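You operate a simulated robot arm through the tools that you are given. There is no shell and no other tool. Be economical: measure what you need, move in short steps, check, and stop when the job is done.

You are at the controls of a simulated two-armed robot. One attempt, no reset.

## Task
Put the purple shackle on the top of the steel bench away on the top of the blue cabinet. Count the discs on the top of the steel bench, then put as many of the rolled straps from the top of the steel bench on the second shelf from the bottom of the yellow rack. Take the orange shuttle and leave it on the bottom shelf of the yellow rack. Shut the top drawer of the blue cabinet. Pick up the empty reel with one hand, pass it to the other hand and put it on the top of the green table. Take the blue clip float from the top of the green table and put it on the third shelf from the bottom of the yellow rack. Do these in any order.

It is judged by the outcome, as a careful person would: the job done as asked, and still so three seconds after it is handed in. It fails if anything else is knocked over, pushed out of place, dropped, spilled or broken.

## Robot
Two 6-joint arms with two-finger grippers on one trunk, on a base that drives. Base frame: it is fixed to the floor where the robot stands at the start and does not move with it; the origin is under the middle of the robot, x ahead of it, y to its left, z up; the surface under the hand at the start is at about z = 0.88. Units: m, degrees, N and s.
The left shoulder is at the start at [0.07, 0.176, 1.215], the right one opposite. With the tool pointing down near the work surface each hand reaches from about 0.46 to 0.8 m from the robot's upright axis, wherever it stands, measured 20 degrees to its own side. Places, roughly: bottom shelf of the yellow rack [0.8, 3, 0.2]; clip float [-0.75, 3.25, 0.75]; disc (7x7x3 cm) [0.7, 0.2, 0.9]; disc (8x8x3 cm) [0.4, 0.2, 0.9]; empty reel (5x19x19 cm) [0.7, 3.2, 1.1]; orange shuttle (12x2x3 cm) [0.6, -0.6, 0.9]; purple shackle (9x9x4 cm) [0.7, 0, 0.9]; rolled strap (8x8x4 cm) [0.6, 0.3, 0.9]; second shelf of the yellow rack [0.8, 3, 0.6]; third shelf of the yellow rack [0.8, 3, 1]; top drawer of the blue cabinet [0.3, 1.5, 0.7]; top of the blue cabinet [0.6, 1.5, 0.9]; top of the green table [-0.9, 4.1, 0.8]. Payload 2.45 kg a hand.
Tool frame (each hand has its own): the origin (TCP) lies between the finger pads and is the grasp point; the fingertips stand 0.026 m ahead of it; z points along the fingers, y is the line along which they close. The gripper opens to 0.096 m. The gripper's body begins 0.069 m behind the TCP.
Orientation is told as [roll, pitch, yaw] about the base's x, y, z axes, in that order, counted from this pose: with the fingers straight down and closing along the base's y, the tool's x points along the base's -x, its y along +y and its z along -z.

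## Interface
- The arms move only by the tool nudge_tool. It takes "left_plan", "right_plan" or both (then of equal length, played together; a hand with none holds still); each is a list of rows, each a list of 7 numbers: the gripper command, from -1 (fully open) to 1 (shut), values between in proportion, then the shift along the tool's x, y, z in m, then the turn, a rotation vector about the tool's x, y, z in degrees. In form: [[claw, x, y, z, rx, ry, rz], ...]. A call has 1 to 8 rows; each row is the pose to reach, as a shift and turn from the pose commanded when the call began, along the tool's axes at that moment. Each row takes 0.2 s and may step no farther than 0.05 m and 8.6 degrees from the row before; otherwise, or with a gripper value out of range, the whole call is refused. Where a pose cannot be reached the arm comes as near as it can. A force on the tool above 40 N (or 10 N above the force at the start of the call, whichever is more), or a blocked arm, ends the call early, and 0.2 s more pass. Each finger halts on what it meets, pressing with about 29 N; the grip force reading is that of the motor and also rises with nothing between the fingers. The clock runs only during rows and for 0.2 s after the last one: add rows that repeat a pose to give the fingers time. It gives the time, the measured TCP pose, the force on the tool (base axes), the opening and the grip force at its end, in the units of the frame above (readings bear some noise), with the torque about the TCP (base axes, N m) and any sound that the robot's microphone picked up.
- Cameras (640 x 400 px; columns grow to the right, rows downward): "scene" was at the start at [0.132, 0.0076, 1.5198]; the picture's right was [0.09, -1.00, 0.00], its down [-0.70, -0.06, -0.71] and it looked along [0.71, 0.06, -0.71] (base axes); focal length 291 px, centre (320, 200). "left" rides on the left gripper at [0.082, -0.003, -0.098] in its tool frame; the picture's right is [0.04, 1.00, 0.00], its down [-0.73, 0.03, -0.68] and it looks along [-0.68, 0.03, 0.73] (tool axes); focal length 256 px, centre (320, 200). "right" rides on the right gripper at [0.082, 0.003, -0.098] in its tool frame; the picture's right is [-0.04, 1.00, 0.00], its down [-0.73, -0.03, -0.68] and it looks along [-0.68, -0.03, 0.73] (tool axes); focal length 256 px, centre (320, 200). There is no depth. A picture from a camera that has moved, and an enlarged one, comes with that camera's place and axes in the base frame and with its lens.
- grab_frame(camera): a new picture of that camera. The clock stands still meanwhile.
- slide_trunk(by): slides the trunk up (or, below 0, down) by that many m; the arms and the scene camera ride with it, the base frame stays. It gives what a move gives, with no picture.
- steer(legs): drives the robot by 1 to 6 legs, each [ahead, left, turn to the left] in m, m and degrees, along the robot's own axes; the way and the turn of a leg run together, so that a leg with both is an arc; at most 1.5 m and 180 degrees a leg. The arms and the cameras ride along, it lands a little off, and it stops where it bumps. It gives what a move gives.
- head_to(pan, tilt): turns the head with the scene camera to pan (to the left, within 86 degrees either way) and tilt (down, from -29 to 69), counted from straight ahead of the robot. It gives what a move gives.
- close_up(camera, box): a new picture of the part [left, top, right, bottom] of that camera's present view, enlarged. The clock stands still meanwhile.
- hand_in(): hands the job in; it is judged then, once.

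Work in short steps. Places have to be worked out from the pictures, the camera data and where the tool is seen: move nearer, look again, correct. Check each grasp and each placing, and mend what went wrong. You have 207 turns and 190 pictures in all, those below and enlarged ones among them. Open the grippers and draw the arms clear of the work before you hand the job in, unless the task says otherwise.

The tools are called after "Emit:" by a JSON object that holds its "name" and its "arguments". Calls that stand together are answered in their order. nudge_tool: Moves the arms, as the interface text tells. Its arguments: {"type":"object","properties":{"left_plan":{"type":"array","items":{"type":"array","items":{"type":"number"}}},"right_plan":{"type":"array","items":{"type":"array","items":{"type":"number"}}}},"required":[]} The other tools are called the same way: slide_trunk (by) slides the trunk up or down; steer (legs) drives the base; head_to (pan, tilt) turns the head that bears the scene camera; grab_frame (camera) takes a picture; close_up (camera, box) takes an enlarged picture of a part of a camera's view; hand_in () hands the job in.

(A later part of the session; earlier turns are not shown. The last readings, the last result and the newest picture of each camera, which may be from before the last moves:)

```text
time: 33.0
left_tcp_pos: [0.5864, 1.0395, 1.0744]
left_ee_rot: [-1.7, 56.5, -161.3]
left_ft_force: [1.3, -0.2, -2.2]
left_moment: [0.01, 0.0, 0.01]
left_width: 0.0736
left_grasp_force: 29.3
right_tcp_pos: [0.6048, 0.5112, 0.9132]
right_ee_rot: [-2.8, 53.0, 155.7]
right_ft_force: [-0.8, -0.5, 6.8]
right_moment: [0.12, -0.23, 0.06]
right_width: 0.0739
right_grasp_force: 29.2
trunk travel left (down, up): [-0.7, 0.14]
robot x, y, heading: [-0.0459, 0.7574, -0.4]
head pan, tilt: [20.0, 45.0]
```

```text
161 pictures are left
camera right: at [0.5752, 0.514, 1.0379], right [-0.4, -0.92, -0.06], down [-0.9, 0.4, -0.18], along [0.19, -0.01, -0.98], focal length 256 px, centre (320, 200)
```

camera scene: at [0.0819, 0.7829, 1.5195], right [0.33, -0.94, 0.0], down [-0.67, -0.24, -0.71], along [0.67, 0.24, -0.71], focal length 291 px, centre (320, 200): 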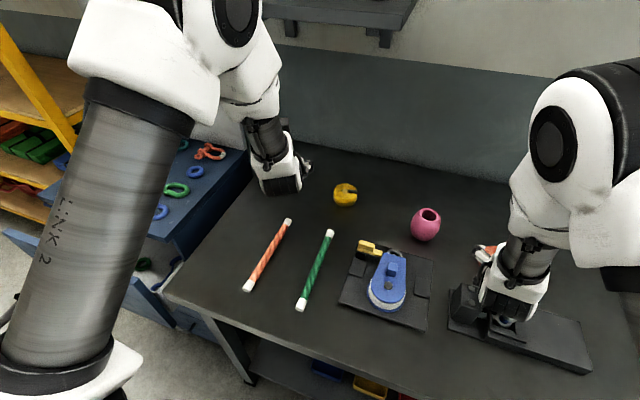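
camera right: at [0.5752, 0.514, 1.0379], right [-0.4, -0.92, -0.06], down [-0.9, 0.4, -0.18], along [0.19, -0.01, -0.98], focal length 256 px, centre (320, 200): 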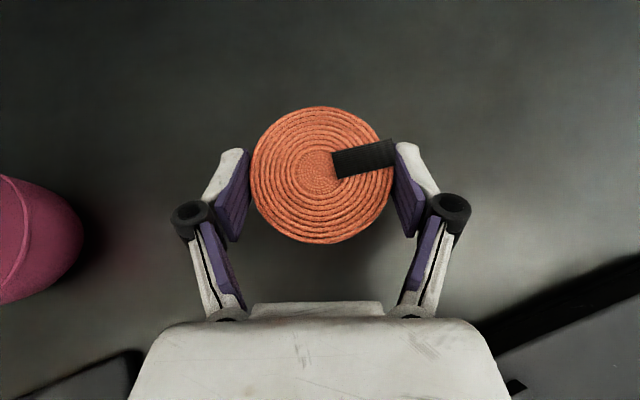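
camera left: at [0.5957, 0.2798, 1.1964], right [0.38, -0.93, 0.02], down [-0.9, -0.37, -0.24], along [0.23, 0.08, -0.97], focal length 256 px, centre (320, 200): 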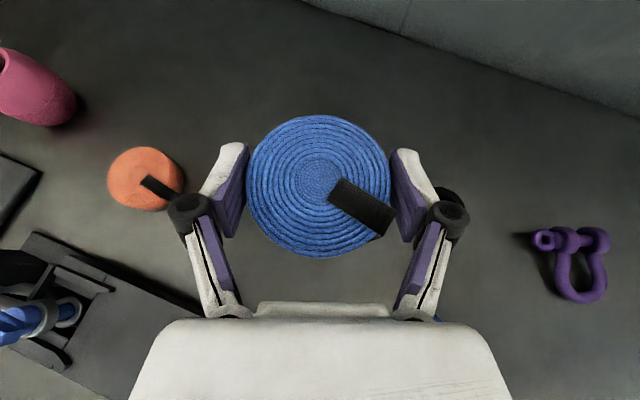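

Grasped (7.4 cm). Lift straight up, then back off the bench.

Emit:
{"name": "nudge_tool", "arguments": {"right_plan": [[1, 0.036, 0, -0.027, 0, 0, 0], [1, 0.072, 0, -0.054, 0, 0, 0], [1, 0.108, 0, -0.081, 0, 0, 0], [1, 0.144, 0, -0.108, 0, 0, 0]]}}

Emit:
{"name": "steer", "arguments": {"legs": [[-0.5, 0, 0]]}}

Emit:
{"name": "head_to", "arguments": {"pan": 60, "tilt": 25}}

Emit:
{"name": "grab_frame", "arguments": {"camera": "scene"}}

Emit:
{"name": "grab_frame", "arguments": {"camera": "right"}}

```text
time: 34.0
left_tcp_pos: [0.5868, 1.0381, 1.0758]
left_ee_rot: [-1.7, 56.5, -161.3]
left_ft_force: [0.1, -0.9, -2.7]
left_moment: [-0.02, 0.01, -0.01]
left_width: 0.0741
left_grasp_force: 28.7
right_tcp_pos: [0.6015, 0.5057, 1.096]
right_ee_rot: [-2.7, 52.8, 155.8]
right_ft_force: [0.1, -0.3, -1.9]
right_moment: [0.03, -0.01, 0.01]
right_width: 0.074
right_grasp_force: 29.8
trunk travel left (down, up): [-0.7, 0.14]
robot x, y, heading: [-0.0447, 0.7548, -0.5]
head pan, tilt: [20.0, 45.0]
```

```text
time: 36.9
left_tcp_pos: [0.0931, 1.0451, 1.0728]
left_ee_rot: [-1.9, 56.6, -161.3]
left_ft_force: [0.5, -0.1, -1.9]
left_moment: [-0.03, 0.0, 0.02]
left_width: 0.0741
left_grasp_force: 29.6
right_tcp_pos: [0.1115, 0.5108, 1.093]
right_ee_rot: [-2.8, 52.9, 155.9]
right_ft_force: [0.1, 0.6, -2.3]
right_moment: [-0.01, 0.01, 0.01]
right_width: 0.0739
right_grasp_force: 28.9
trunk travel left (down, up): [-0.7, 0.14]
robot x, y, heading: [-0.5435, 0.7586, -0.5]
head pan, tilt: [20.0, 45.0]
```

```text
time: 38.0
left_tcp_pos: [0.0939, 1.0446, 1.0741]
left_ee_rot: [-1.8, 56.6, -161.3]
left_ft_force: [-0.6, -0.4, -1.7]
left_moment: [0.02, -0.02, 0.01]
left_width: 0.0738
left_grasp_force: 28.6
right_tcp_pos: [0.11, 0.5104, 1.0945]
right_ee_rot: [-2.9, 52.9, 156.0]
right_ft_force: [-0.1, 0.6, -2.6]
right_moment: [0.01, 0.01, 0.01]
right_width: 0.0738
right_grasp_force: 29.0
trunk travel left (down, up): [-0.7, 0.14]
robot x, y, heading: [-0.5399, 0.7627, -0.6]
head pan, tilt: [60.0, 25.0]
```

```text
160 pictures are left
camera scene: at [-0.4427, 0.8382, 1.5501], right [0.86, -0.51, 0.0], down [-0.22, -0.36, -0.91], along [0.46, 0.78, -0.42], focal length 291 px, centre (320, 200)
```

scene: 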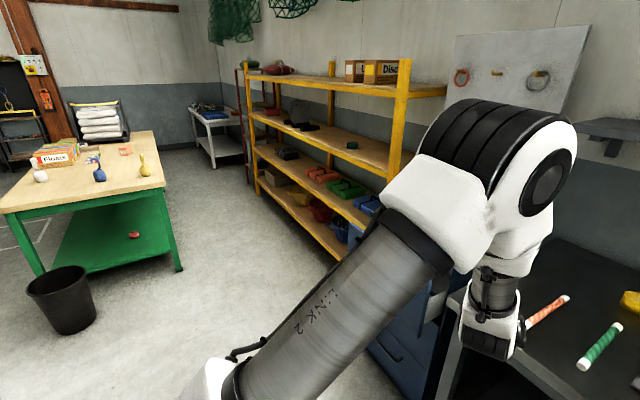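

```text
159 pictures are left
camera right: at [0.0812, 0.5144, 1.2185], right [-0.39, -0.92, -0.06], down [-0.9, 0.4, -0.17], along [0.18, -0.01, -0.98], focal length 256 px, centre (320, 200)
```

right: 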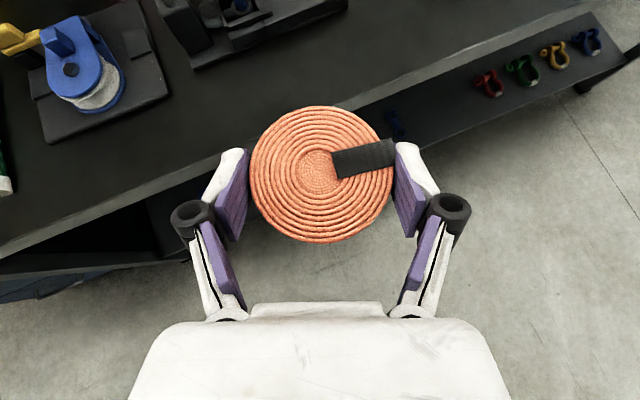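

The rack opens toward −x; the waste bin is far off at about (−1.2, 3.1). I drive left along the aisle to y≈2.4 and look at the rack.

Emit:
{"name": "steer", "arguments": {"legs": [[0, 1.5, 0], [0, 0.2, 0]]}}

Emit:
{"name": "head_to", "arguments": {"pan": 20, "tilt": 35}}

Emit:
{"name": "grab_frame", "arguments": {"camera": "scene"}}

```text
time: 46.8
left_tcp_pos: [0.1083, 2.7774, 1.0745]
left_ee_rot: [-2.1, 56.4, -161.4]
left_ft_force: [0.2, 0.7, -2.4]
left_moment: [-0.02, -0.03, -0.02]
left_width: 0.0737
left_grasp_force: 29.4
right_tcp_pos: [0.1219, 2.244, 1.0939]
right_ee_rot: [-2.9, 52.8, 155.6]
right_ft_force: [0.0, -0.6, -1.9]
right_moment: [0.06, -0.02, 0.02]
right_width: 0.0736
right_grasp_force: 28.8
trunk travel left (down, up): [-0.7, 0.14]
robot x, y, heading: [-0.5253, 2.4913, -0.7]
head pan, tilt: [60.0, 25.0]
```

```text
time: 47.8
left_tcp_pos: [0.1075, 2.7798, 1.0741]
left_ee_rot: [-2.0, 56.5, -161.6]
left_ft_force: [-0.3, -0.1, -2.3]
left_moment: [0.02, 0.03, -0.03]
left_width: 0.074
left_grasp_force: 28.9
right_tcp_pos: [0.1229, 2.2447, 1.0942]
right_ee_rot: [-2.7, 52.8, 155.6]
right_ft_force: [-0.3, 0.2, -1.9]
right_moment: [0.0, -0.03, 0.02]
right_width: 0.0738
right_grasp_force: 28.7
trunk travel left (down, up): [-0.7, 0.14]
robot x, y, heading: [-0.5254, 2.4954, -0.7]
head pan, tilt: [20.0, 35.0]
```

```text
158 pictures are left
camera scene: at [-0.3934, 2.5238, 1.5344], right [0.33, -0.94, 0.0], down [-0.54, -0.19, -0.82], along [0.77, 0.27, -0.57], focal length 291 px, centre (320, 200)
```

scene: 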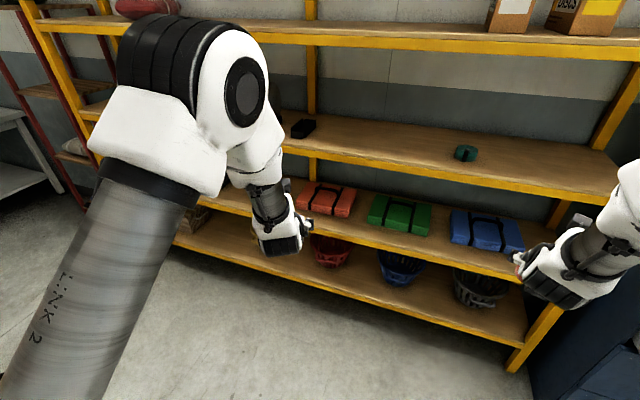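

I need the free space on shelf 2; zooming in.

Emit:
{"name": "close_up", "arguments": {"camera": "scene", "box": [180, 120, 580, 370]}}

Emit:
{"name": "head_to", "arguments": {"pan": 60, "tilt": 20}}

Emit:
{"name": "grab_frame", "arguments": {"camera": "scene"}}

```text
1.60 times, centred on (380, 245) of scene
camera zoom: at [-0.3934, 2.5238, 1.5344], right [0.33, -0.94, 0.0], down [-0.54, -0.19, -0.82], along [0.77, 0.27, -0.57], focal length 466 px, centre (224, 128)
```

zoom: 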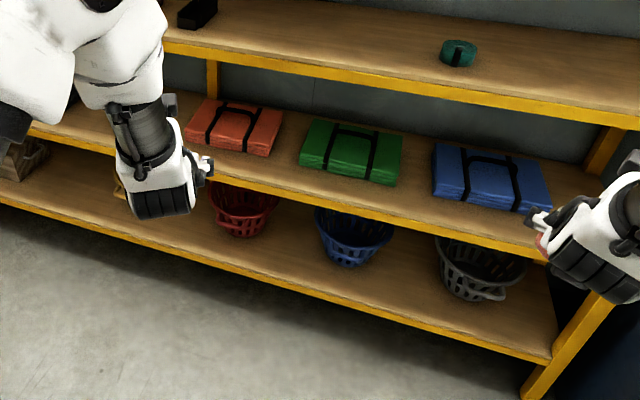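

```text
time: 48.9
left_tcp_pos: [0.1069, 2.7787, 1.0741]
left_ee_rot: [-1.9, 56.5, -161.5]
left_ft_force: [-0.3, 0.2, -2.7]
left_moment: [-0.03, 0.01, -0.01]
left_width: 0.0738
left_grasp_force: 29.0
right_tcp_pos: [0.1237, 2.2443, 1.095]
right_ee_rot: [-2.7, 52.8, 155.7]
right_ft_force: [0.1, -1.4, -1.6]
right_moment: [0.0, 0.03, 0.02]
right_width: 0.0738
right_grasp_force: 28.7
trunk travel left (down, up): [-0.7, 0.14]
robot x, y, heading: [-0.5314, 2.4928, -0.7]
head pan, tilt: [60.0, 20.0]
```

```text
156 pictures are left
camera scene: at [-0.429, 2.575, 1.5582], right [0.86, -0.51, 0.0], down [-0.17, -0.29, -0.94], along [0.48, 0.81, -0.34], focal length 291 px, centre (320, 200)
```

scene: 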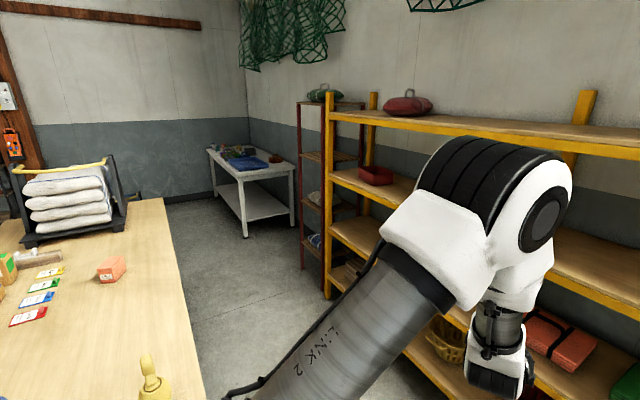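

Shelf 2 is crowded at the right but free left of the red case (y≳3.2), so I must work from the aisle at y≈3.2 (aisle x from −0.40 to 0.62). I pull both hands back 12 cm and lower the trunk to shelf‑2 height before moving in.

Emit:
{"name": "nudge_tool", "arguments": {"left_plan": [[1, -0.021, -0.013, -0.0315, 0, 0, 0], [1, -0.042, -0.026, -0.063, 0, 0, 0], [1, -0.0625, -0.0395, -0.0945, 0, 0, 0]], "right_plan": [[1, -0.022, 0.017, -0.029, 0, 0, 0], [1, -0.044, 0.034, -0.058, 0, 0, 0], [1, -0.066, 0.05, -0.087, 0, 0, 0]]}}

Emit:
{"name": "slide_trunk", "arguments": {"by": -0.33}}

Emit:
{"name": "head_to", "arguments": {"pan": 30, "tilt": 20}}

Emit:
{"name": "grab_frame", "arguments": {"camera": "scene"}}

```text
time: 49.7
left_tcp_pos: [-0.016, 2.7761, 1.0765]
left_ee_rot: [-1.7, 56.7, -161.4]
left_ft_force: [-1.1, 0.3, -1.5]
left_moment: [0.01, -0.02, -0.02]
left_width: 0.0736
left_grasp_force: 28.7
right_tcp_pos: [0.0009, 2.2379, 1.0925]
right_ee_rot: [-3.6, 52.6, 154.7]
right_ft_force: [0.5, -0.8, -1.2]
right_moment: [0.02, 0.03, 0.03]
right_width: 0.0738
right_grasp_force: 28.8
trunk travel left (down, up): [-0.7, 0.14]
robot x, y, heading: [-0.5261, 2.4944, -0.4]
head pan, tilt: [60.0, 20.0]
```

```text
time: 52.9
left_tcp_pos: [-0.0139, 2.7766, 0.7465]
left_ee_rot: [-1.8, 56.4, -161.5]
left_ft_force: [-0.6, -0.4, -1.5]
left_moment: [0.03, -0.03, 0.0]
left_width: 0.074
left_grasp_force: 28.8
right_tcp_pos: [0.002, 2.2372, 0.7619]
right_ee_rot: [-3.5, 52.7, 155.1]
right_ft_force: [-0.2, 0.8, -1.8]
right_moment: [0.01, 0.0, 0.02]
right_width: 0.0736
right_grasp_force: 28.8
trunk travel left (down, up): [-0.37, 0.47]
robot x, y, heading: [-0.5292, 2.4968, -0.5]
head pan, tilt: [60.0, 20.0]
```

```text
time: 53.9
left_tcp_pos: [-0.0137, 2.7765, 0.7462]
left_ee_rot: [-1.9, 56.5, -161.4]
left_ft_force: [0.2, -0.3, -1.9]
left_moment: [-0.01, -0.02, -0.01]
left_width: 0.0741
left_grasp_force: 29.3
right_tcp_pos: [0.0024, 2.2367, 0.7625]
right_ee_rot: [-3.4, 52.8, 154.9]
right_ft_force: [0.9, -0.6, -2.1]
right_moment: [0.0, -0.02, 0.0]
right_width: 0.0736
right_grasp_force: 29.1
trunk travel left (down, up): [-0.37, 0.47]
robot x, y, heading: [-0.5319, 2.4961, -0.7]
head pan, tilt: [30.0, 20.0]
```

```text
155 pictures are left
camera scene: at [-0.3957, 2.5408, 1.2282], right [0.49, -0.87, 0.0], down [-0.3, -0.17, -0.94], along [0.82, 0.46, -0.34], focal length 291 px, centre (320, 200)
```

scene: 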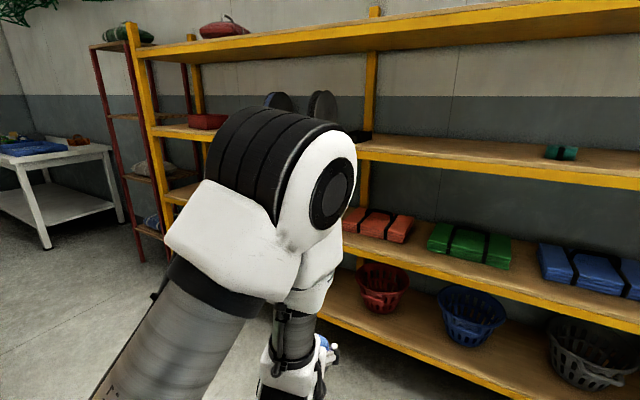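

Hands are retracted. Two reels stand on shelf 3. I drive forward 0.48 then left 0.35 and look at clearance behind (table) and ahead.

Emit:
{"name": "steer", "arguments": {"legs": [[0.5, 0, 0], [0, 0.3, 0]]}}

Emit:
{"name": "head_to", "arguments": {"pan": 80, "tilt": 45}}

Emit:
{"name": "grab_frame", "arguments": {"camera": "scene"}}

Emit:
{"name": "head_to", "arguments": {"pan": 30, "tilt": 30}}

Emit:
{"name": "grab_frame", "arguments": {"camera": "scene"}}

```text
time: 58.5
left_tcp_pos: [0.4871, 3.0723, 0.745]
left_ee_rot: [-1.8, 56.5, -161.4]
left_ft_force: [0.5, 0.0, -1.6]
left_moment: [-0.02, 0.01, -0.04]
left_width: 0.0743
left_grasp_force: 28.7
right_tcp_pos: [0.5029, 2.5345, 0.7622]
right_ee_rot: [-3.4, 52.8, 155.0]
right_ft_force: [0.2, -0.3, -2.3]
right_moment: [-0.01, 0.05, 0.01]
right_width: 0.0739
right_grasp_force: 28.8
trunk travel left (down, up): [-0.37, 0.47]
robot x, y, heading: [-0.0264, 2.7958, -0.5]
head pan, tilt: [30.0, 20.0]
```

```text
time: 59.7
left_tcp_pos: [0.4886, 3.0718, 0.7447]
left_ee_rot: [-1.8, 56.5, -161.4]
left_ft_force: [-0.2, -0.8, -1.4]
left_moment: [-0.01, 0.0, 0.0]
left_width: 0.0739
left_grasp_force: 28.9
right_tcp_pos: [0.5032, 2.5325, 0.7631]
right_ee_rot: [-3.6, 52.8, 154.7]
right_ft_force: [-0.5, -1.1, -1.3]
right_moment: [0.02, 0.02, 0.01]
right_width: 0.0738
right_grasp_force: 28.8
trunk travel left (down, up): [-0.37, 0.47]
robot x, y, heading: [-0.0258, 2.7942, -0.3]
head pan, tilt: [80.0, 45.0]
```

```text
154 pictures are left
camera scene: at [0.0396, 2.8702, 1.1896], right [0.98, -0.18, 0.0], down [-0.13, -0.69, -0.71], along [0.13, 0.7, -0.71], focal length 291 px, centre (320, 200)
```

scene: 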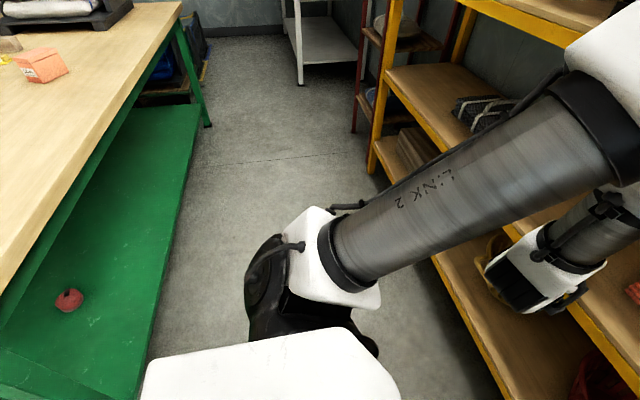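

```text
time: 60.8
left_tcp_pos: [0.4879, 3.0721, 0.7457]
left_ee_rot: [-2.0, 56.4, -161.4]
left_ft_force: [0.1, 0.7, -1.6]
left_moment: [0.0, 0.02, 0.02]
left_width: 0.0741
left_grasp_force: 28.7
right_tcp_pos: [0.5039, 2.5328, 0.7627]
right_ee_rot: [-3.6, 52.6, 154.8]
right_ft_force: [1.1, 0.1, -2.5]
right_moment: [0.01, 0.01, 0.04]
right_width: 0.0737
right_grasp_force: 29.3
trunk travel left (down, up): [-0.37, 0.47]
robot x, y, heading: [-0.0217, 2.7895, -0.6]
head pan, tilt: [30.0, 30.0]
```

```text
153 pictures are left
camera scene: at [0.1034, 2.8348, 1.2121], right [0.49, -0.87, 0.0], down [-0.44, -0.25, -0.87], along [0.75, 0.43, -0.5], focal length 291 px, centre (320, 200)
```

scene: 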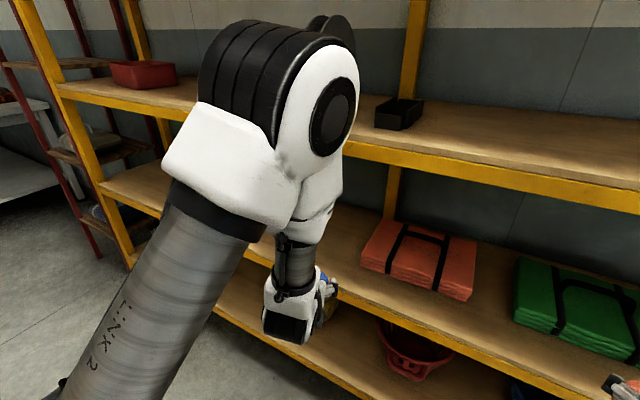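

The aisle is clear: table edge x≈−0.37, pile on shelf 2 at y≈3.8, red case ends ≈y 3.15. I go left 0.42 m so the left hand is around y≈3.5.

Emit:
{"name": "steer", "arguments": {"legs": [[0.02, 0.42, 0]]}}

Emit:
{"name": "grab_frame", "arguments": {"camera": "left"}}

Emit:
{"name": "grab_frame", "arguments": {"camera": "scene"}}

```text
time: 63.4
left_tcp_pos: [0.5108, 3.492, 0.745]
left_ee_rot: [-1.9, 56.5, -161.2]
left_ft_force: [-0.3, -1.0, -1.6]
left_moment: [-0.01, 0.0, -0.06]
left_width: 0.0735
left_grasp_force: 28.4
right_tcp_pos: [0.5268, 2.9536, 0.7628]
right_ee_rot: [-3.5, 52.7, 154.8]
right_ft_force: [-0.2, 0.6, -1.2]
right_moment: [-0.03, 0.02, -0.02]
right_width: 0.0735
right_grasp_force: 28.8
trunk travel left (down, up): [-0.37, 0.47]
robot x, y, heading: [-0.0028, 3.2069, -0.6]
head pan, tilt: [30.0, 30.0]
```

```text
152 pictures are left
camera left: at [0.4755, 3.4805, 0.8673], right [0.37, -0.93, 0.02], down [-0.9, -0.36, -0.24], along [0.23, 0.07, -0.97], focal length 256 px, centre (320, 200)
```

left: 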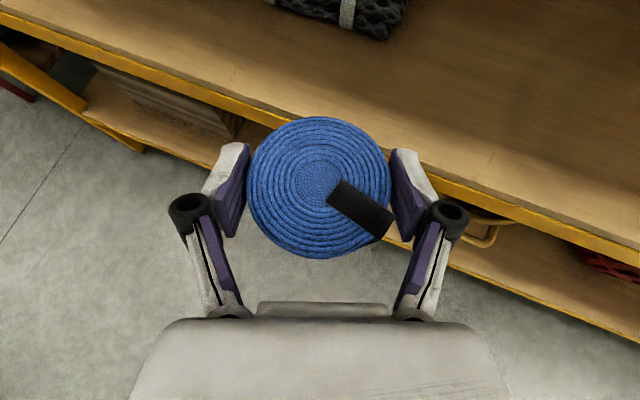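

```text
151 pictures are left
camera scene: at [0.1268, 3.2548, 1.2121], right [0.49, -0.87, 0.0], down [-0.44, -0.25, -0.87], along [0.75, 0.43, -0.5], focal length 291 px, centre (320, 200)
```

scene: 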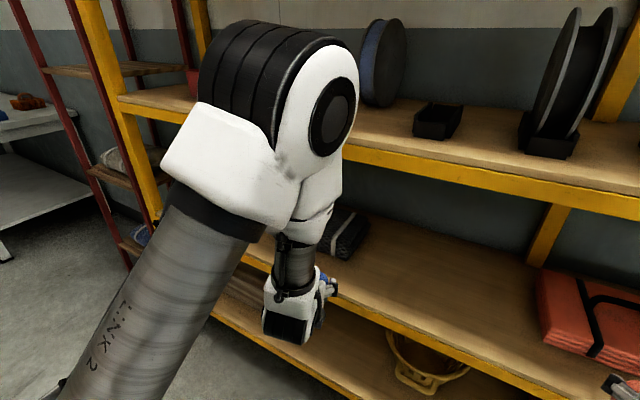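

Left spot in front is clear wood with edge at x≈0.61, z≈0.60. I drive 6 cm closer, then extend the left hand forward 14 cm at constant height.

Emit:
{"name": "steer", "arguments": {"legs": [[0.06, 0, 0]]}}

Emit:
{"name": "nudge_tool", "arguments": {"left_plan": [[1, 0.026, 0.016, 0.039, 0, 0, 0], [1, 0.05, 0.031, 0.075, 0, 0, 0], [1, 0.073, 0.046, 0.11, 0, 0, 0]]}}

Emit:
{"name": "grab_frame", "arguments": {"camera": "left"}}

Emit:
{"name": "grab_frame", "arguments": {"camera": "scene"}}

```text
time: 64.4
left_tcp_pos: [0.5708, 3.4921, 0.7457]
left_ee_rot: [-1.9, 56.4, -161.3]
left_ft_force: [0.0, 0.4, -1.3]
left_moment: [-0.01, 0.02, 0.02]
left_width: 0.0739
left_grasp_force: 29.4
right_tcp_pos: [0.5884, 2.9517, 0.7626]
right_ee_rot: [-3.6, 52.5, 154.8]
right_ft_force: [0.0, -0.2, -1.7]
right_moment: [0.0, 0.02, 0.0]
right_width: 0.0735
right_grasp_force: 28.5
trunk travel left (down, up): [-0.37, 0.47]
robot x, y, heading: [0.0565, 3.2116, -0.4]
head pan, tilt: [30.0, 30.0]
```

```text
time: 65.2
left_tcp_pos: [0.7095, 3.4948, 0.7485]
left_ee_rot: [-1.9, 56.5, -161.2]
left_ft_force: [1.6, 1.2, 1.0]
left_moment: [0.08, -0.29, 0.04]
left_width: 0.0739
left_grasp_force: 28.9
right_tcp_pos: [0.587, 2.9536, 0.7626]
right_ee_rot: [-3.7, 52.6, 154.8]
right_ft_force: [0.9, -0.4, -1.0]
right_moment: [-0.03, 0.01, 0.0]
right_width: 0.0735
right_grasp_force: 29.0
trunk travel left (down, up): [-0.37, 0.47]
robot x, y, heading: [0.0553, 3.2076, -0.4]
head pan, tilt: [30.0, 30.0]
```

```text
150 pictures are left
camera left: at [0.6752, 3.4826, 0.8694], right [0.37, -0.93, 0.01], down [-0.9, -0.36, -0.24], along [0.23, 0.07, -0.97], focal length 256 px, centre (320, 200)
```

left: 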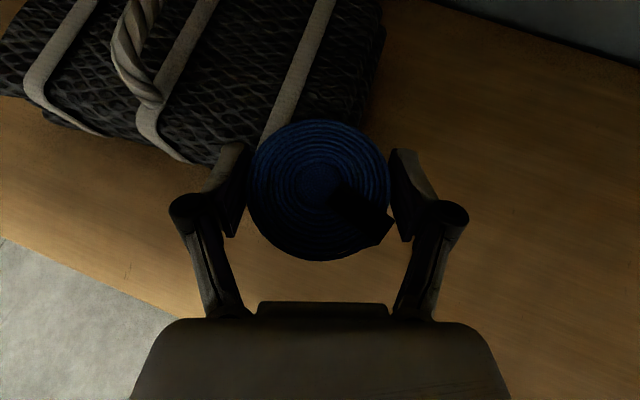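

```text
149 pictures are left
camera scene: at [0.1866, 3.2537, 1.2122], right [0.49, -0.87, 0.0], down [-0.44, -0.25, -0.87], along [0.75, 0.43, -0.5], focal length 291 px, centre (320, 200)
```

scene: 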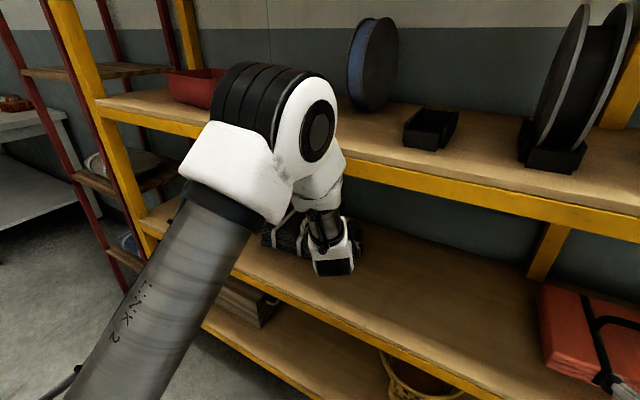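

The strap hangs near the net pile; I shift 5 cm right (−y) and lower ~8 cm, watching the forces.

Emit:
{"name": "nudge_tool", "arguments": {"left_plan": [[1, -0.009, 0.047, -0.0137, 0, 0, 0], [1, -0.042, 0.047, 0.008, 0, 0, 0], [1, -0.067, 0.047, 0.0247, 0, 0, 0], [1, -0.08, 0.047, 0.033, 0, 0, 0]]}}

Emit:
{"name": "grab_frame", "arguments": {"camera": "left"}}

```text
time: 66.2
left_tcp_pos: [0.7128, 3.4443, 0.671]
left_ee_rot: [-1.5, 57.9, -160.9]
left_ft_force: [-7.5, -0.1, 23.5]
left_moment: [-0.52, 0.34, -0.15]
left_width: 0.0739
left_grasp_force: 28.3
right_tcp_pos: [0.5837, 2.9514, 0.7655]
right_ee_rot: [-4.1, 52.8, 154.4]
right_ft_force: [-0.5, -0.1, -1.5]
right_moment: [-0.02, 0.03, 0.01]
right_width: 0.0738
right_grasp_force: 28.6
trunk travel left (down, up): [-0.37, 0.47]
robot x, y, heading: [0.0579, 3.2069, -0.1]
head pan, tilt: [30.0, 30.0]
stopped in row 4 (left hand): the force on the tool passed its limit at 54 N (the readings are from after the stop); the commanded pose is now the measured one
```

```text
148 pictures are left
camera left: at [0.6751, 3.4318, 0.7917], right [0.37, -0.93, 0.02], down [-0.9, -0.36, -0.26], along [0.25, 0.08, -0.97], focal length 256 px, centre (320, 200)
```

left: 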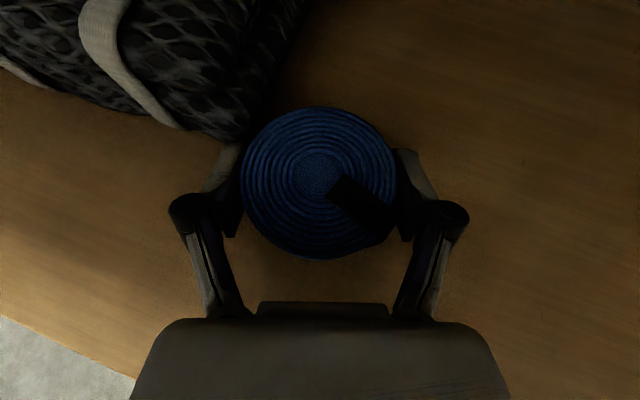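

Contact at TCP z≈0.671 — maybe the shelf, maybe the pile. I raise 1.5 cm, shift 5 cm further right and lower slowly.

Emit:
{"name": "nudge_tool", "arguments": {"left_plan": [[1, 0.0127, 0, -0.008, 0, 0, 0], [1, 0.004, 0.047, -0.022, 0, 0, 0], [1, -0.0042, 0.047, -0.017, 0, 0, 0], [1, -0.0085, 0.047, -0.0143, 0, 0, 0], [1, -0.0127, 0.047, -0.0116, 0, 0, 0], [1, -0.017, 0.047, -0.009, 0, 0, 0]]}}

Emit:
{"name": "grab_frame", "arguments": {"camera": "left"}}

Emit:
{"name": "grab_frame", "arguments": {"camera": "scene"}}

```text
time: 67.4
left_tcp_pos: [0.7169, 3.4036, 0.6707]
left_ee_rot: [0.1, 58.1, -158.5]
left_ft_force: [-9.1, 0.4, 24.1]
left_moment: [0.42, 0.6, 0.14]
left_width: 0.0738
left_grasp_force: 29.3
right_tcp_pos: [0.5851, 2.9536, 0.7643]
right_ee_rot: [-4.1, 52.7, 154.6]
right_ft_force: [0.1, 0.4, -0.7]
right_moment: [0.02, 0.0, 0.01]
right_width: 0.0737
right_grasp_force: 28.7
trunk travel left (down, up): [-0.37, 0.47]
robot x, y, heading: [0.0561, 3.2102, -0.1]
head pan, tilt: [30.0, 30.0]
stopped in row 5 (left hand): the force on the tool passed its limit at 44 N (the readings are from after the stop); the commanded pose is now the measured one
```

```text
147 pictures are left
camera left: at [0.6779, 3.3909, 0.7908], right [0.38, -0.92, 0.03], down [-0.89, -0.38, -0.27], along [0.26, 0.07, -0.96], focal length 256 px, centre (320, 200)
```

left: 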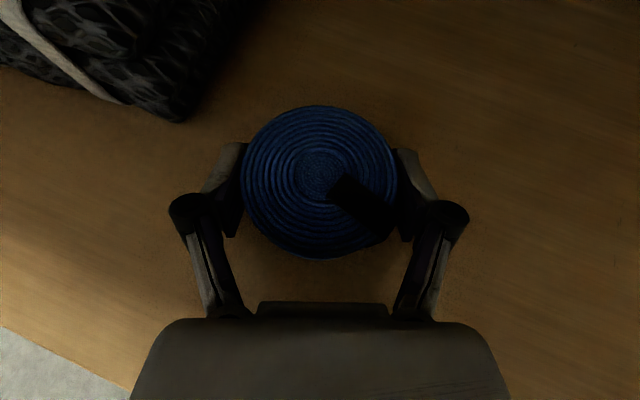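

```text
146 pictures are left
camera scene: at [0.1818, 3.2527, 1.2129], right [0.5, -0.87, 0.0], down [-0.43, -0.25, -0.87], along [0.75, 0.43, -0.5], focal length 291 px, centre (320, 200)
```

scene: 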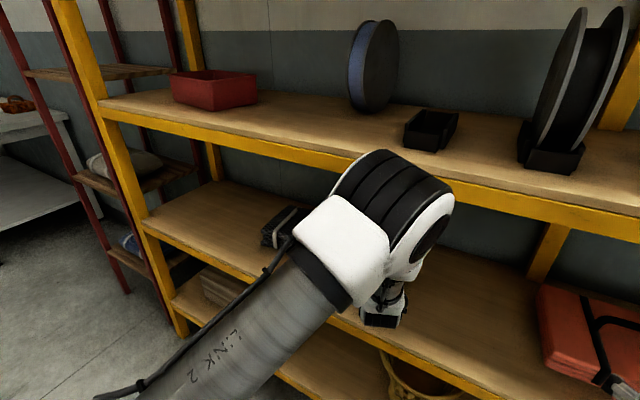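

Contact at the same height in both spots, so that's the shelf (top ≈0.64), and the strap is over clear wood. I release and back out along the tool axis.

Emit:
{"name": "nudge_tool", "arguments": {"left_plan": [[0.7, 0, 0, 0, 0, 0, 0], [-0.2, 0, 0, 0, 0, 0, 0], [-1, 0, 0, 0, 0, 0, 0], [-1, 0, 0, 0, 0, 0, 0], [-1, 0, 0, -0.02, 0, 0, 0], [-1, 0, 0, -0.06, 0, 0, 0], [-1, 0, 0, -0.1, 0, 0, 0], [-1, 0, 0, -0.13, 0, 0, 0]]}}

Emit:
{"name": "grab_frame", "arguments": {"camera": "left"}}

```text
time: 69.4
left_tcp_pos: [0.6241, 3.4456, 0.6684]
left_ee_rot: [-1.1, 50.2, -157.2]
left_ft_force: [0.0, 0.3, 0.6]
left_moment: [0.01, -0.01, -0.01]
left_width: 0.0958
left_grasp_force: 0.0
left hand out of reach, approached as far as the arm can: row 5, 6, 7, 8
right_tcp_pos: [0.5866, 2.9543, 0.7624]
right_ee_rot: [-3.9, 52.6, 154.6]
right_ft_force: [0.2, 0.0, -1.7]
right_moment: [0.0, 0.03, -0.02]
right_width: 0.0737
right_grasp_force: 29.3
trunk travel left (down, up): [-0.37, 0.47]
robot x, y, heading: [0.0586, 3.2095, -0.6]
head pan, tilt: [30.0, 30.0]
stopped in row 8 (left hand): the arm was blocked; the commanded pose is now the measured one
```

```text
145 pictures are left
camera left: at [0.6016, 3.4377, 0.7925], right [0.42, -0.91, 0.02], down [-0.9, -0.42, -0.13], along [0.13, 0.04, -0.99], focal length 256 px, centre (320, 200)
```

left: 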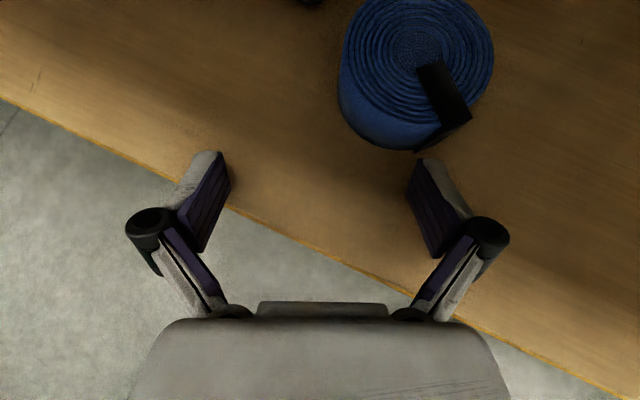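

The strap sits flat. The arm got blocked while folding (near the shelf above, I think), so I back the whole robot out 9 cm instead and look.

Emit:
{"name": "steer", "arguments": {"legs": [[-0.09, 0, 0]]}}

Emit:
{"name": "grab_frame", "arguments": {"camera": "scene"}}

Emit:
{"name": "grab_frame", "arguments": {"camera": "left"}}

```text
time: 70.5
left_tcp_pos: [0.534, 3.4449, 0.6681]
left_ee_rot: [-1.1, 50.5, -157.4]
left_ft_force: [-1.2, -0.2, -0.2]
left_moment: [-0.02, 0.0, 0.0]
left_width: 0.0958
left_grasp_force: 0.1
right_tcp_pos: [0.496, 2.9536, 0.7633]
right_ee_rot: [-3.9, 52.7, 154.7]
right_ft_force: [0.1, 0.1, -1.4]
right_moment: [-0.02, 0.0, 0.02]
right_width: 0.0736
right_grasp_force: 29.3
trunk travel left (down, up): [-0.37, 0.47]
robot x, y, heading: [-0.0328, 3.2117, -0.2]
head pan, tilt: [30.0, 30.0]
```

```text
144 pictures are left
camera scene: at [0.0947, 3.2544, 1.2124], right [0.49, -0.87, 0.0], down [-0.43, -0.25, -0.87], along [0.75, 0.43, -0.5], focal length 291 px, centre (320, 200)
```

scene: 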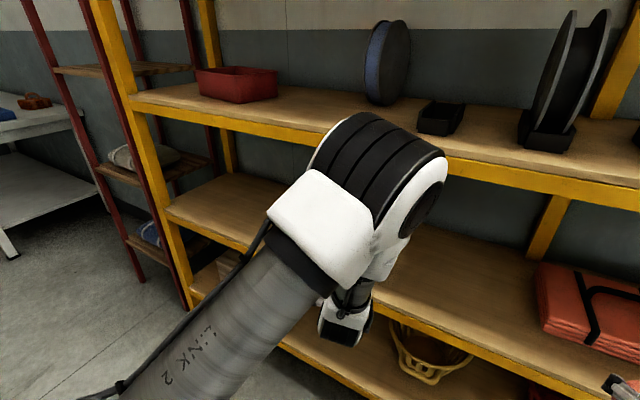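

```text
143 pictures are left
camera left: at [0.5112, 3.4376, 0.7941], right [0.42, -0.91, 0.02], down [-0.9, -0.42, -0.13], along [0.13, 0.04, -0.99], focal length 256 px, centre (320, 200)
```

left: 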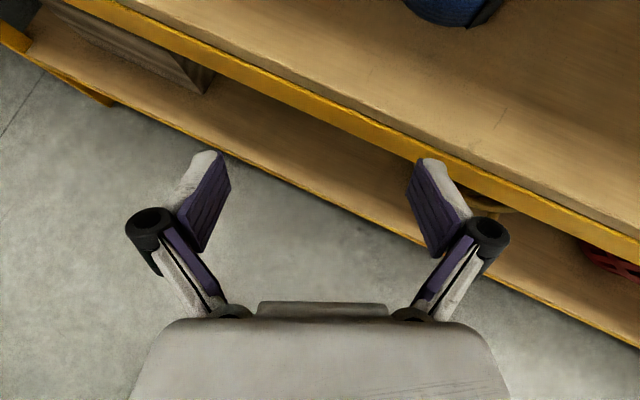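

Blue strap placed well. For the orange strap I slide the robot 0.25 m left (hand y≈3.2, between blue strap and red case, whose edge is y≈3.03), then extend the right arm.

Emit:
{"name": "steer", "arguments": {"legs": [[0, 0.25, 0]]}}

Emit:
{"name": "grab_frame", "arguments": {"camera": "right"}}

```text
time: 72.3
left_tcp_pos: [0.5375, 3.6916, 0.6675]
left_ee_rot: [-0.9, 50.3, -157.4]
left_ft_force: [-0.4, 1.1, -0.9]
left_moment: [0.01, 0.01, -0.01]
left_width: 0.0959
left_grasp_force: 0.0
right_tcp_pos: [0.4991, 3.2006, 0.7629]
right_ee_rot: [-3.8, 52.6, 154.6]
right_ft_force: [0.4, 0.2, -1.9]
right_moment: [-0.02, 0.05, 0.02]
right_width: 0.0737
right_grasp_force: 28.3
trunk travel left (down, up): [-0.37, 0.47]
robot x, y, heading: [-0.0324, 3.4579, -0.5]
head pan, tilt: [30.0, 30.0]
```

```text
142 pictures are left
camera right: at [0.4695, 3.2033, 0.8881], right [-0.4, -0.91, -0.07], down [-0.9, 0.41, -0.17], along [0.19, 0.0, -0.98], focal length 256 px, centre (320, 200)
```

right: 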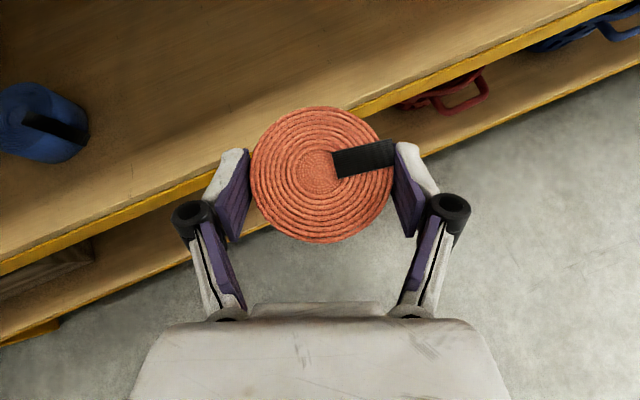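

Gap looks right. Extend the right hand 20 cm forward at constant height.

Emit:
{"name": "nudge_tool", "arguments": {"right_plan": [[1, 0.022, -0.017, 0.031, 0, 0, 0], [1, 0.044, -0.034, 0.062, 0, 0, 0], [1, 0.066, -0.052, 0.093, 0, 0, 0], [1, 0.088, -0.069, 0.124, 0, 0, 0], [1, 0.108, -0.086, 0.154, 0, 0, 0]]}}

Emit:
{"name": "grab_frame", "arguments": {"camera": "right"}}

```text
time: 73.5
left_tcp_pos: [0.5381, 3.692, 0.6684]
left_ee_rot: [-1.0, 50.1, -157.6]
left_ft_force: [0.0, -0.8, -0.2]
left_moment: [-0.03, -0.02, -0.01]
left_width: 0.096
left_grasp_force: 0.1
right_tcp_pos: [0.7055, 3.2091, 0.7575]
right_ee_rot: [-3.8, 52.6, 154.4]
right_ft_force: [0.7, 0.3, -1.3]
right_moment: [-0.02, 0.02, 0.02]
right_width: 0.0738
right_grasp_force: 29.1
trunk travel left (down, up): [-0.37, 0.47]
robot x, y, heading: [-0.0295, 3.4562, -0.6]
head pan, tilt: [30.0, 30.0]
```

```text
141 pictures are left
camera right: at [0.6768, 3.2126, 0.8832], right [-0.4, -0.91, -0.07], down [-0.9, 0.41, -0.17], along [0.18, 0.0, -0.98], focal length 256 px, centre (320, 200)
```

right: 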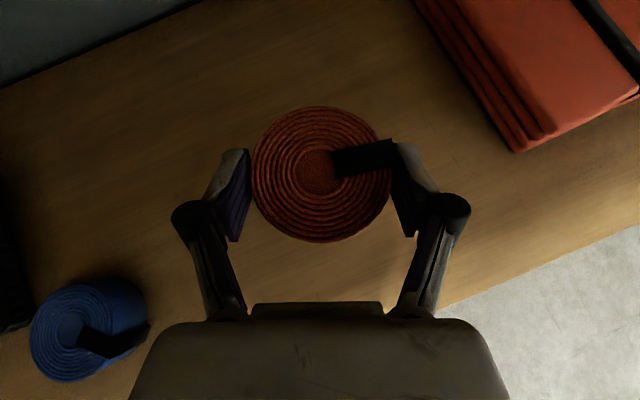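

Clear spot. Lower ~7.5 cm, then in small steps to contact.

Emit:
{"name": "nudge_tool", "arguments": {"right_plan": [[1, -0.03, 0.002, 0.023, 0, 0, 0], [1, -0.055, 0.004, 0.042, 0, 0, 0], [1, -0.06, 0.004, 0.0455, 0, 0, 0], [1, -0.064, 0.004, 0.0485, 0, 0, 0], [1, -0.068, 0.005, 0.0515, 0, 0, 0], [1, -0.072, 0.005, 0.0545, 0, 0, 0]]}}

```text
time: 74.9
left_tcp_pos: [0.5352, 3.6932, 0.6698]
left_ee_rot: [-0.8, 50.4, -157.1]
left_ft_force: [0.8, -0.2, -1.0]
left_moment: [0.01, -0.01, 0.0]
left_width: 0.0963
left_grasp_force: 0.0
right_tcp_pos: [0.7031, 3.2085, 0.6755]
right_ee_rot: [-3.9, 53.1, 154.5]
right_ft_force: [2.8, 0.2, 29.2]
right_moment: [-0.66, 0.09, 0.08]
right_width: 0.0745
right_grasp_force: 28.9
trunk travel left (down, up): [-0.37, 0.47]
robot x, y, heading: [-0.0336, 3.4573, -0.4]
head pan, tilt: [30.0, 30.0]
```

On the shelf (29 N up). Release and retract.

Emit:
{"name": "nudge_tool", "arguments": {"right_plan": [[0.7, 0.004, 0, -0.003, 0, 0, 0], [-0.2, 0.004, 0, -0.003, 0, 0, 0], [-1, 0.004, 0, -0.003, 0, 0, 0], [-1, 0.004, 0, -0.003, 0, 0, 0], [-1, 0, 0, -0.04, 0, 0, 0], [-1, 0, 0, -0.08, 0, 0, 0], [-1, -0.02, 0, -0.12, 0, 0, 0]]}}

Emit:
{"name": "grab_frame", "arguments": {"camera": "right"}}

Emit:
{"name": "head_to", "arguments": {"pan": -5, "tilt": 25}}

Emit:
{"name": "grab_frame", "arguments": {"camera": "scene"}}

```text
time: 76.5
left_tcp_pos: [0.5366, 3.6929, 0.6687]
left_ee_rot: [-1.0, 50.4, -157.4]
left_ft_force: [0.5, -0.6, 1.1]
left_moment: [0.01, 0.01, 0.0]
left_width: 0.0959
left_grasp_force: 0.0
right_tcp_pos: [0.6023, 3.2384, 0.7176]
right_ee_rot: [-4.7, 51.5, 153.0]
right_ft_force: [-0.1, -0.3, -0.1]
right_moment: [0.0, 0.0, 0.01]
right_width: 0.096
right_grasp_force: 0.0
trunk travel left (down, up): [-0.37, 0.47]
robot x, y, heading: [-0.0322, 3.456, -0.5]
head pan, tilt: [30.0, 30.0]
```

```text
140 pictures are left
camera right: at [0.5745, 3.2388, 0.8427], right [-0.42, -0.9, -0.08], down [-0.89, 0.43, -0.15], along [0.17, 0.01, -0.99], focal length 256 px, centre (320, 200)
```

right: 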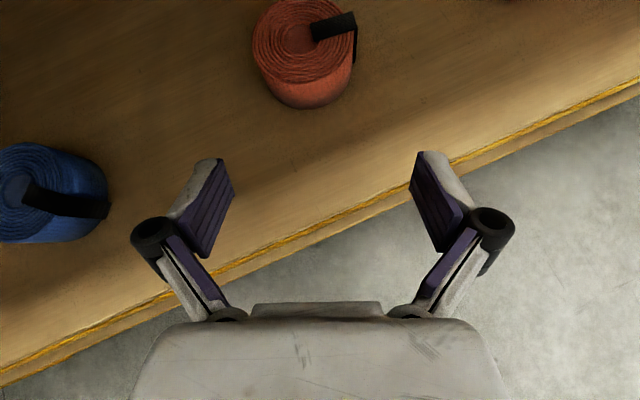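

```text
time: 77.5
left_tcp_pos: [0.5368, 3.6916, 0.6676]
left_ee_rot: [-1.0, 50.3, -157.4]
left_ft_force: [-0.5, 0.5, -0.4]
left_moment: [0.03, -0.03, 0.01]
left_width: 0.096
left_grasp_force: 0.1
right_tcp_pos: [0.6044, 3.2384, 0.7224]
right_ee_rot: [-5.0, 51.8, 152.6]
right_ft_force: [0.5, 0.5, -0.5]
right_moment: [0.03, 0.0, 0.01]
right_width: 0.0959
right_grasp_force: 0.0
trunk travel left (down, up): [-0.37, 0.47]
robot x, y, heading: [-0.0328, 3.4576, -0.4]
head pan, tilt: [-5.0, 25.0]
```

```text
139 pictures are left
camera scene: at [0.111, 3.4483, 1.2202], right [-0.09, -1.0, 0.0], down [-0.42, 0.04, -0.91], along [0.9, -0.09, -0.42], focal length 291 px, centre (320, 200)
```

scene: 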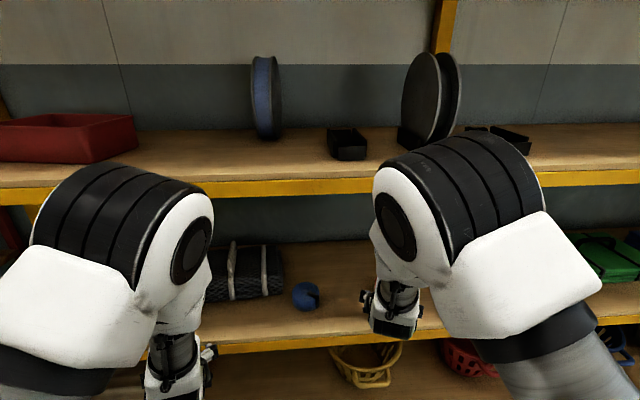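

Both straps are on shelf 2. Next the reel and float while I'm here. I slide out to y≈2.7, back off, and raise the trunk to see shelf 3.

Emit:
{"name": "steer", "arguments": {"legs": [[0, -0.7, 0], [-0.3, 0, 0]]}}

Emit:
{"name": "slide_trunk", "arguments": {"by": 0.47}}

Emit:
{"name": "head_to", "arguments": {"pan": 25, "tilt": 20}}

Emit:
{"name": "grab_frame", "arguments": {"camera": "scene"}}

```text
time: 83.0
left_tcp_pos: [0.231, 2.9895, 0.6685]
left_ee_rot: [-0.8, 50.2, -158.1]
left_ft_force: [-0.5, -1.2, -0.7]
left_moment: [0.0, 0.01, -0.01]
left_width: 0.0958
left_grasp_force: 0.1
right_tcp_pos: [0.2928, 2.536, 0.7248]
right_ee_rot: [-5.3, 51.9, 151.6]
right_ft_force: [-0.5, -0.6, 1.3]
right_moment: [0.0, 0.02, -0.04]
right_width: 0.0961
right_grasp_force: 0.1
trunk travel left (down, up): [-0.37, 0.47]
robot x, y, heading: [-0.3425, 2.7607, -1.1]
head pan, tilt: [-5.0, 25.0]
```

```text
refused: 0.47 is not a number from -0.4 to 0.4
```

```text
time: 84.0
left_tcp_pos: [0.2301, 2.9898, 0.6682]
left_ee_rot: [-0.9, 50.3, -157.9]
left_ft_force: [0.2, -0.4, -0.6]
left_moment: [0.01, -0.02, -0.02]
left_width: 0.0963
left_grasp_force: 0.0
right_tcp_pos: [0.294, 2.5331, 0.724]
right_ee_rot: [-5.5, 51.8, 151.2]
right_ft_force: [0.2, 0.0, -0.6]
right_moment: [0.02, -0.03, 0.02]
right_width: 0.0959
right_grasp_force: 0.1
trunk travel left (down, up): [-0.37, 0.47]
robot x, y, heading: [-0.3423, 2.762, -1.1]
head pan, tilt: [25.0, 20.0]
```

```text
138 pictures are left
camera scene: at [-0.2041, 2.7992, 1.2283], right [0.4, -0.92, 0.0], down [-0.31, -0.14, -0.94], along [0.86, 0.38, -0.34], focal length 291 px, centre (320, 200)
```

scene: 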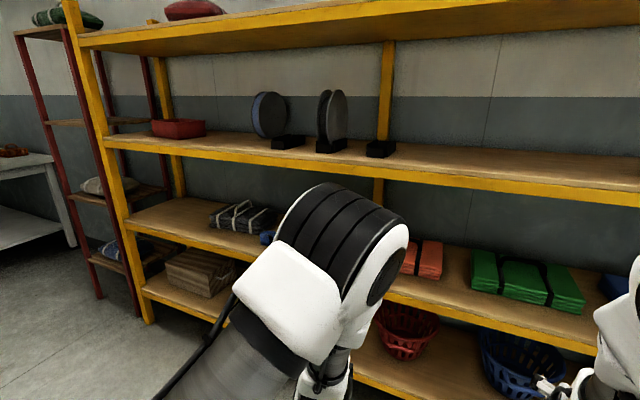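

Raise the trunk 0.4 m, straighten heading, and zoom on the reels.

Emit:
{"name": "slide_trunk", "arguments": {"by": 0.4}}

Emit:
{"name": "steer", "arguments": {"legs": [[0, 0.3, 1]]}}

Emit:
{"name": "head_to", "arguments": {"pan": 10, "tilt": 25}}

Emit:
{"name": "grab_frame", "arguments": {"camera": "scene"}}

```text
time: 87.8
left_tcp_pos: [0.2312, 2.991, 1.0682]
left_ee_rot: [-1.0, 50.3, -158.2]
left_ft_force: [0.3, -0.2, -0.2]
left_moment: [0.0, -0.01, 0.01]
left_width: 0.096
left_grasp_force: 0.1
right_tcp_pos: [0.293, 2.5333, 1.1249]
right_ee_rot: [-5.7, 51.9, 151.3]
right_ft_force: [0.4, -0.4, -0.6]
right_moment: [-0.02, 0.02, -0.03]
right_width: 0.0961
right_grasp_force: 0.1
trunk travel left (down, up): [-0.77, 0.07]
robot x, y, heading: [-0.3392, 2.7639, -1.3]
head pan, tilt: [25.0, 20.0]
```

```text
time: 89.1
left_tcp_pos: [0.2319, 3.1129, 1.0684]
left_ee_rot: [-0.8, 50.2, -152.4]
left_ft_force: [0.8, -1.2, 0.2]
left_moment: [0.0, 0.0, 0.02]
left_width: 0.0958
left_grasp_force: 0.2
right_tcp_pos: [0.3377, 2.6647, 1.124]
right_ee_rot: [-5.7, 51.8, 156.5]
right_ft_force: [-0.7, -0.9, 0.4]
right_moment: [-0.03, 0.01, -0.03]
right_width: 0.0962
right_grasp_force: 0.1
trunk travel left (down, up): [-0.77, 0.07]
robot x, y, heading: [-0.3136, 2.8334, 4.3]
head pan, tilt: [25.0, 20.0]
stopped in leg 1: the robot was blocked; the commanded pose is now the measured one
```

```text
time: 89.9
left_tcp_pos: [0.2322, 3.114, 1.0673]
left_ee_rot: [-0.9, 50.2, -152.6]
left_ft_force: [0.6, 0.2, -0.5]
left_moment: [-0.03, 0.03, 0.01]
left_width: 0.0958
left_grasp_force: 0.1
right_tcp_pos: [0.3392, 2.6642, 1.1229]
right_ee_rot: [-5.7, 51.7, 156.6]
right_ft_force: [0.5, -0.8, 0.2]
right_moment: [0.04, -0.01, -0.03]
right_width: 0.0958
right_grasp_force: 0.0
trunk travel left (down, up): [-0.77, 0.07]
robot x, y, heading: [-0.315, 2.8308, 4.2]
head pan, tilt: [10.0, 25.0]
```

```text
137 pictures are left
camera scene: at [-0.1728, 2.8591, 1.62], right [0.25, -0.97, 0.0], down [-0.41, -0.1, -0.91], along [0.88, 0.22, -0.42], focal length 291 px, centre (320, 200)
```

scene: 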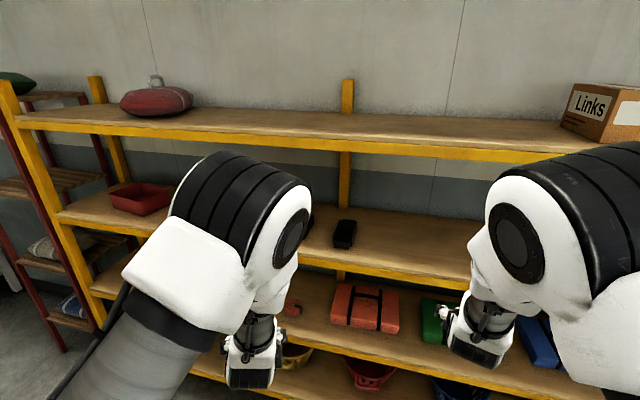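

I bumped the table edge (carelessly at x=−0.34). I move away and check the table.

Emit:
{"name": "steer", "arguments": {"legs": [[0.05, -0.15, 0]]}}

Emit:
{"name": "head_to", "arguments": {"pan": 86, "tilt": 30}}

Emit:
{"name": "grab_frame", "arguments": {"camera": "scene"}}

```text
time: 91.3
left_tcp_pos: [0.2923, 2.9693, 1.068]
left_ee_rot: [-0.7, 50.2, -152.5]
left_ft_force: [-0.4, 0.1, -1.0]
left_moment: [0.0, 0.03, -0.02]
left_width: 0.096
left_grasp_force: 0.0
right_tcp_pos: [0.3966, 2.5187, 1.1253]
right_ee_rot: [-5.7, 51.9, 156.5]
right_ft_force: [-0.9, 0.6, 0.4]
right_moment: [-0.02, -0.01, -0.02]
right_width: 0.0961
right_grasp_force: 0.1
trunk travel left (down, up): [-0.77, 0.07]
robot x, y, heading: [-0.2553, 2.6866, 4.2]
head pan, tilt: [10.0, 25.0]
```

```text
time: 92.8
left_tcp_pos: [0.2926, 2.9675, 1.068]
left_ee_rot: [-1.0, 50.2, -152.6]
left_ft_force: [0.4, 0.4, -0.3]
left_moment: [0.0, 0.0, -0.02]
left_width: 0.0961
left_grasp_force: 0.1
right_tcp_pos: [0.3969, 2.5168, 1.1235]
right_ee_rot: [-5.6, 51.7, 156.4]
right_ft_force: [0.4, 0.9, -0.1]
right_moment: [-0.01, 0.0, 0.0]
right_width: 0.0962
right_grasp_force: 0.1
trunk travel left (down, up): [-0.77, 0.07]
robot x, y, heading: [-0.2507, 2.6856, 4.3]
head pan, tilt: [85.9, 30.0]
```

```text
136 pictures are left
camera scene: at [-0.2036, 2.7807, 1.6122], right [1.0, 0.0, 0.0], down [0.0, -0.5, -0.87], along [0.0, 0.87, -0.5], focal length 291 px, centre (320, 200)
```

scene: 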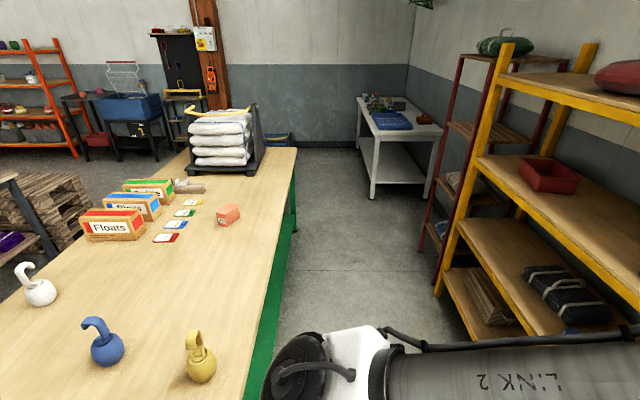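

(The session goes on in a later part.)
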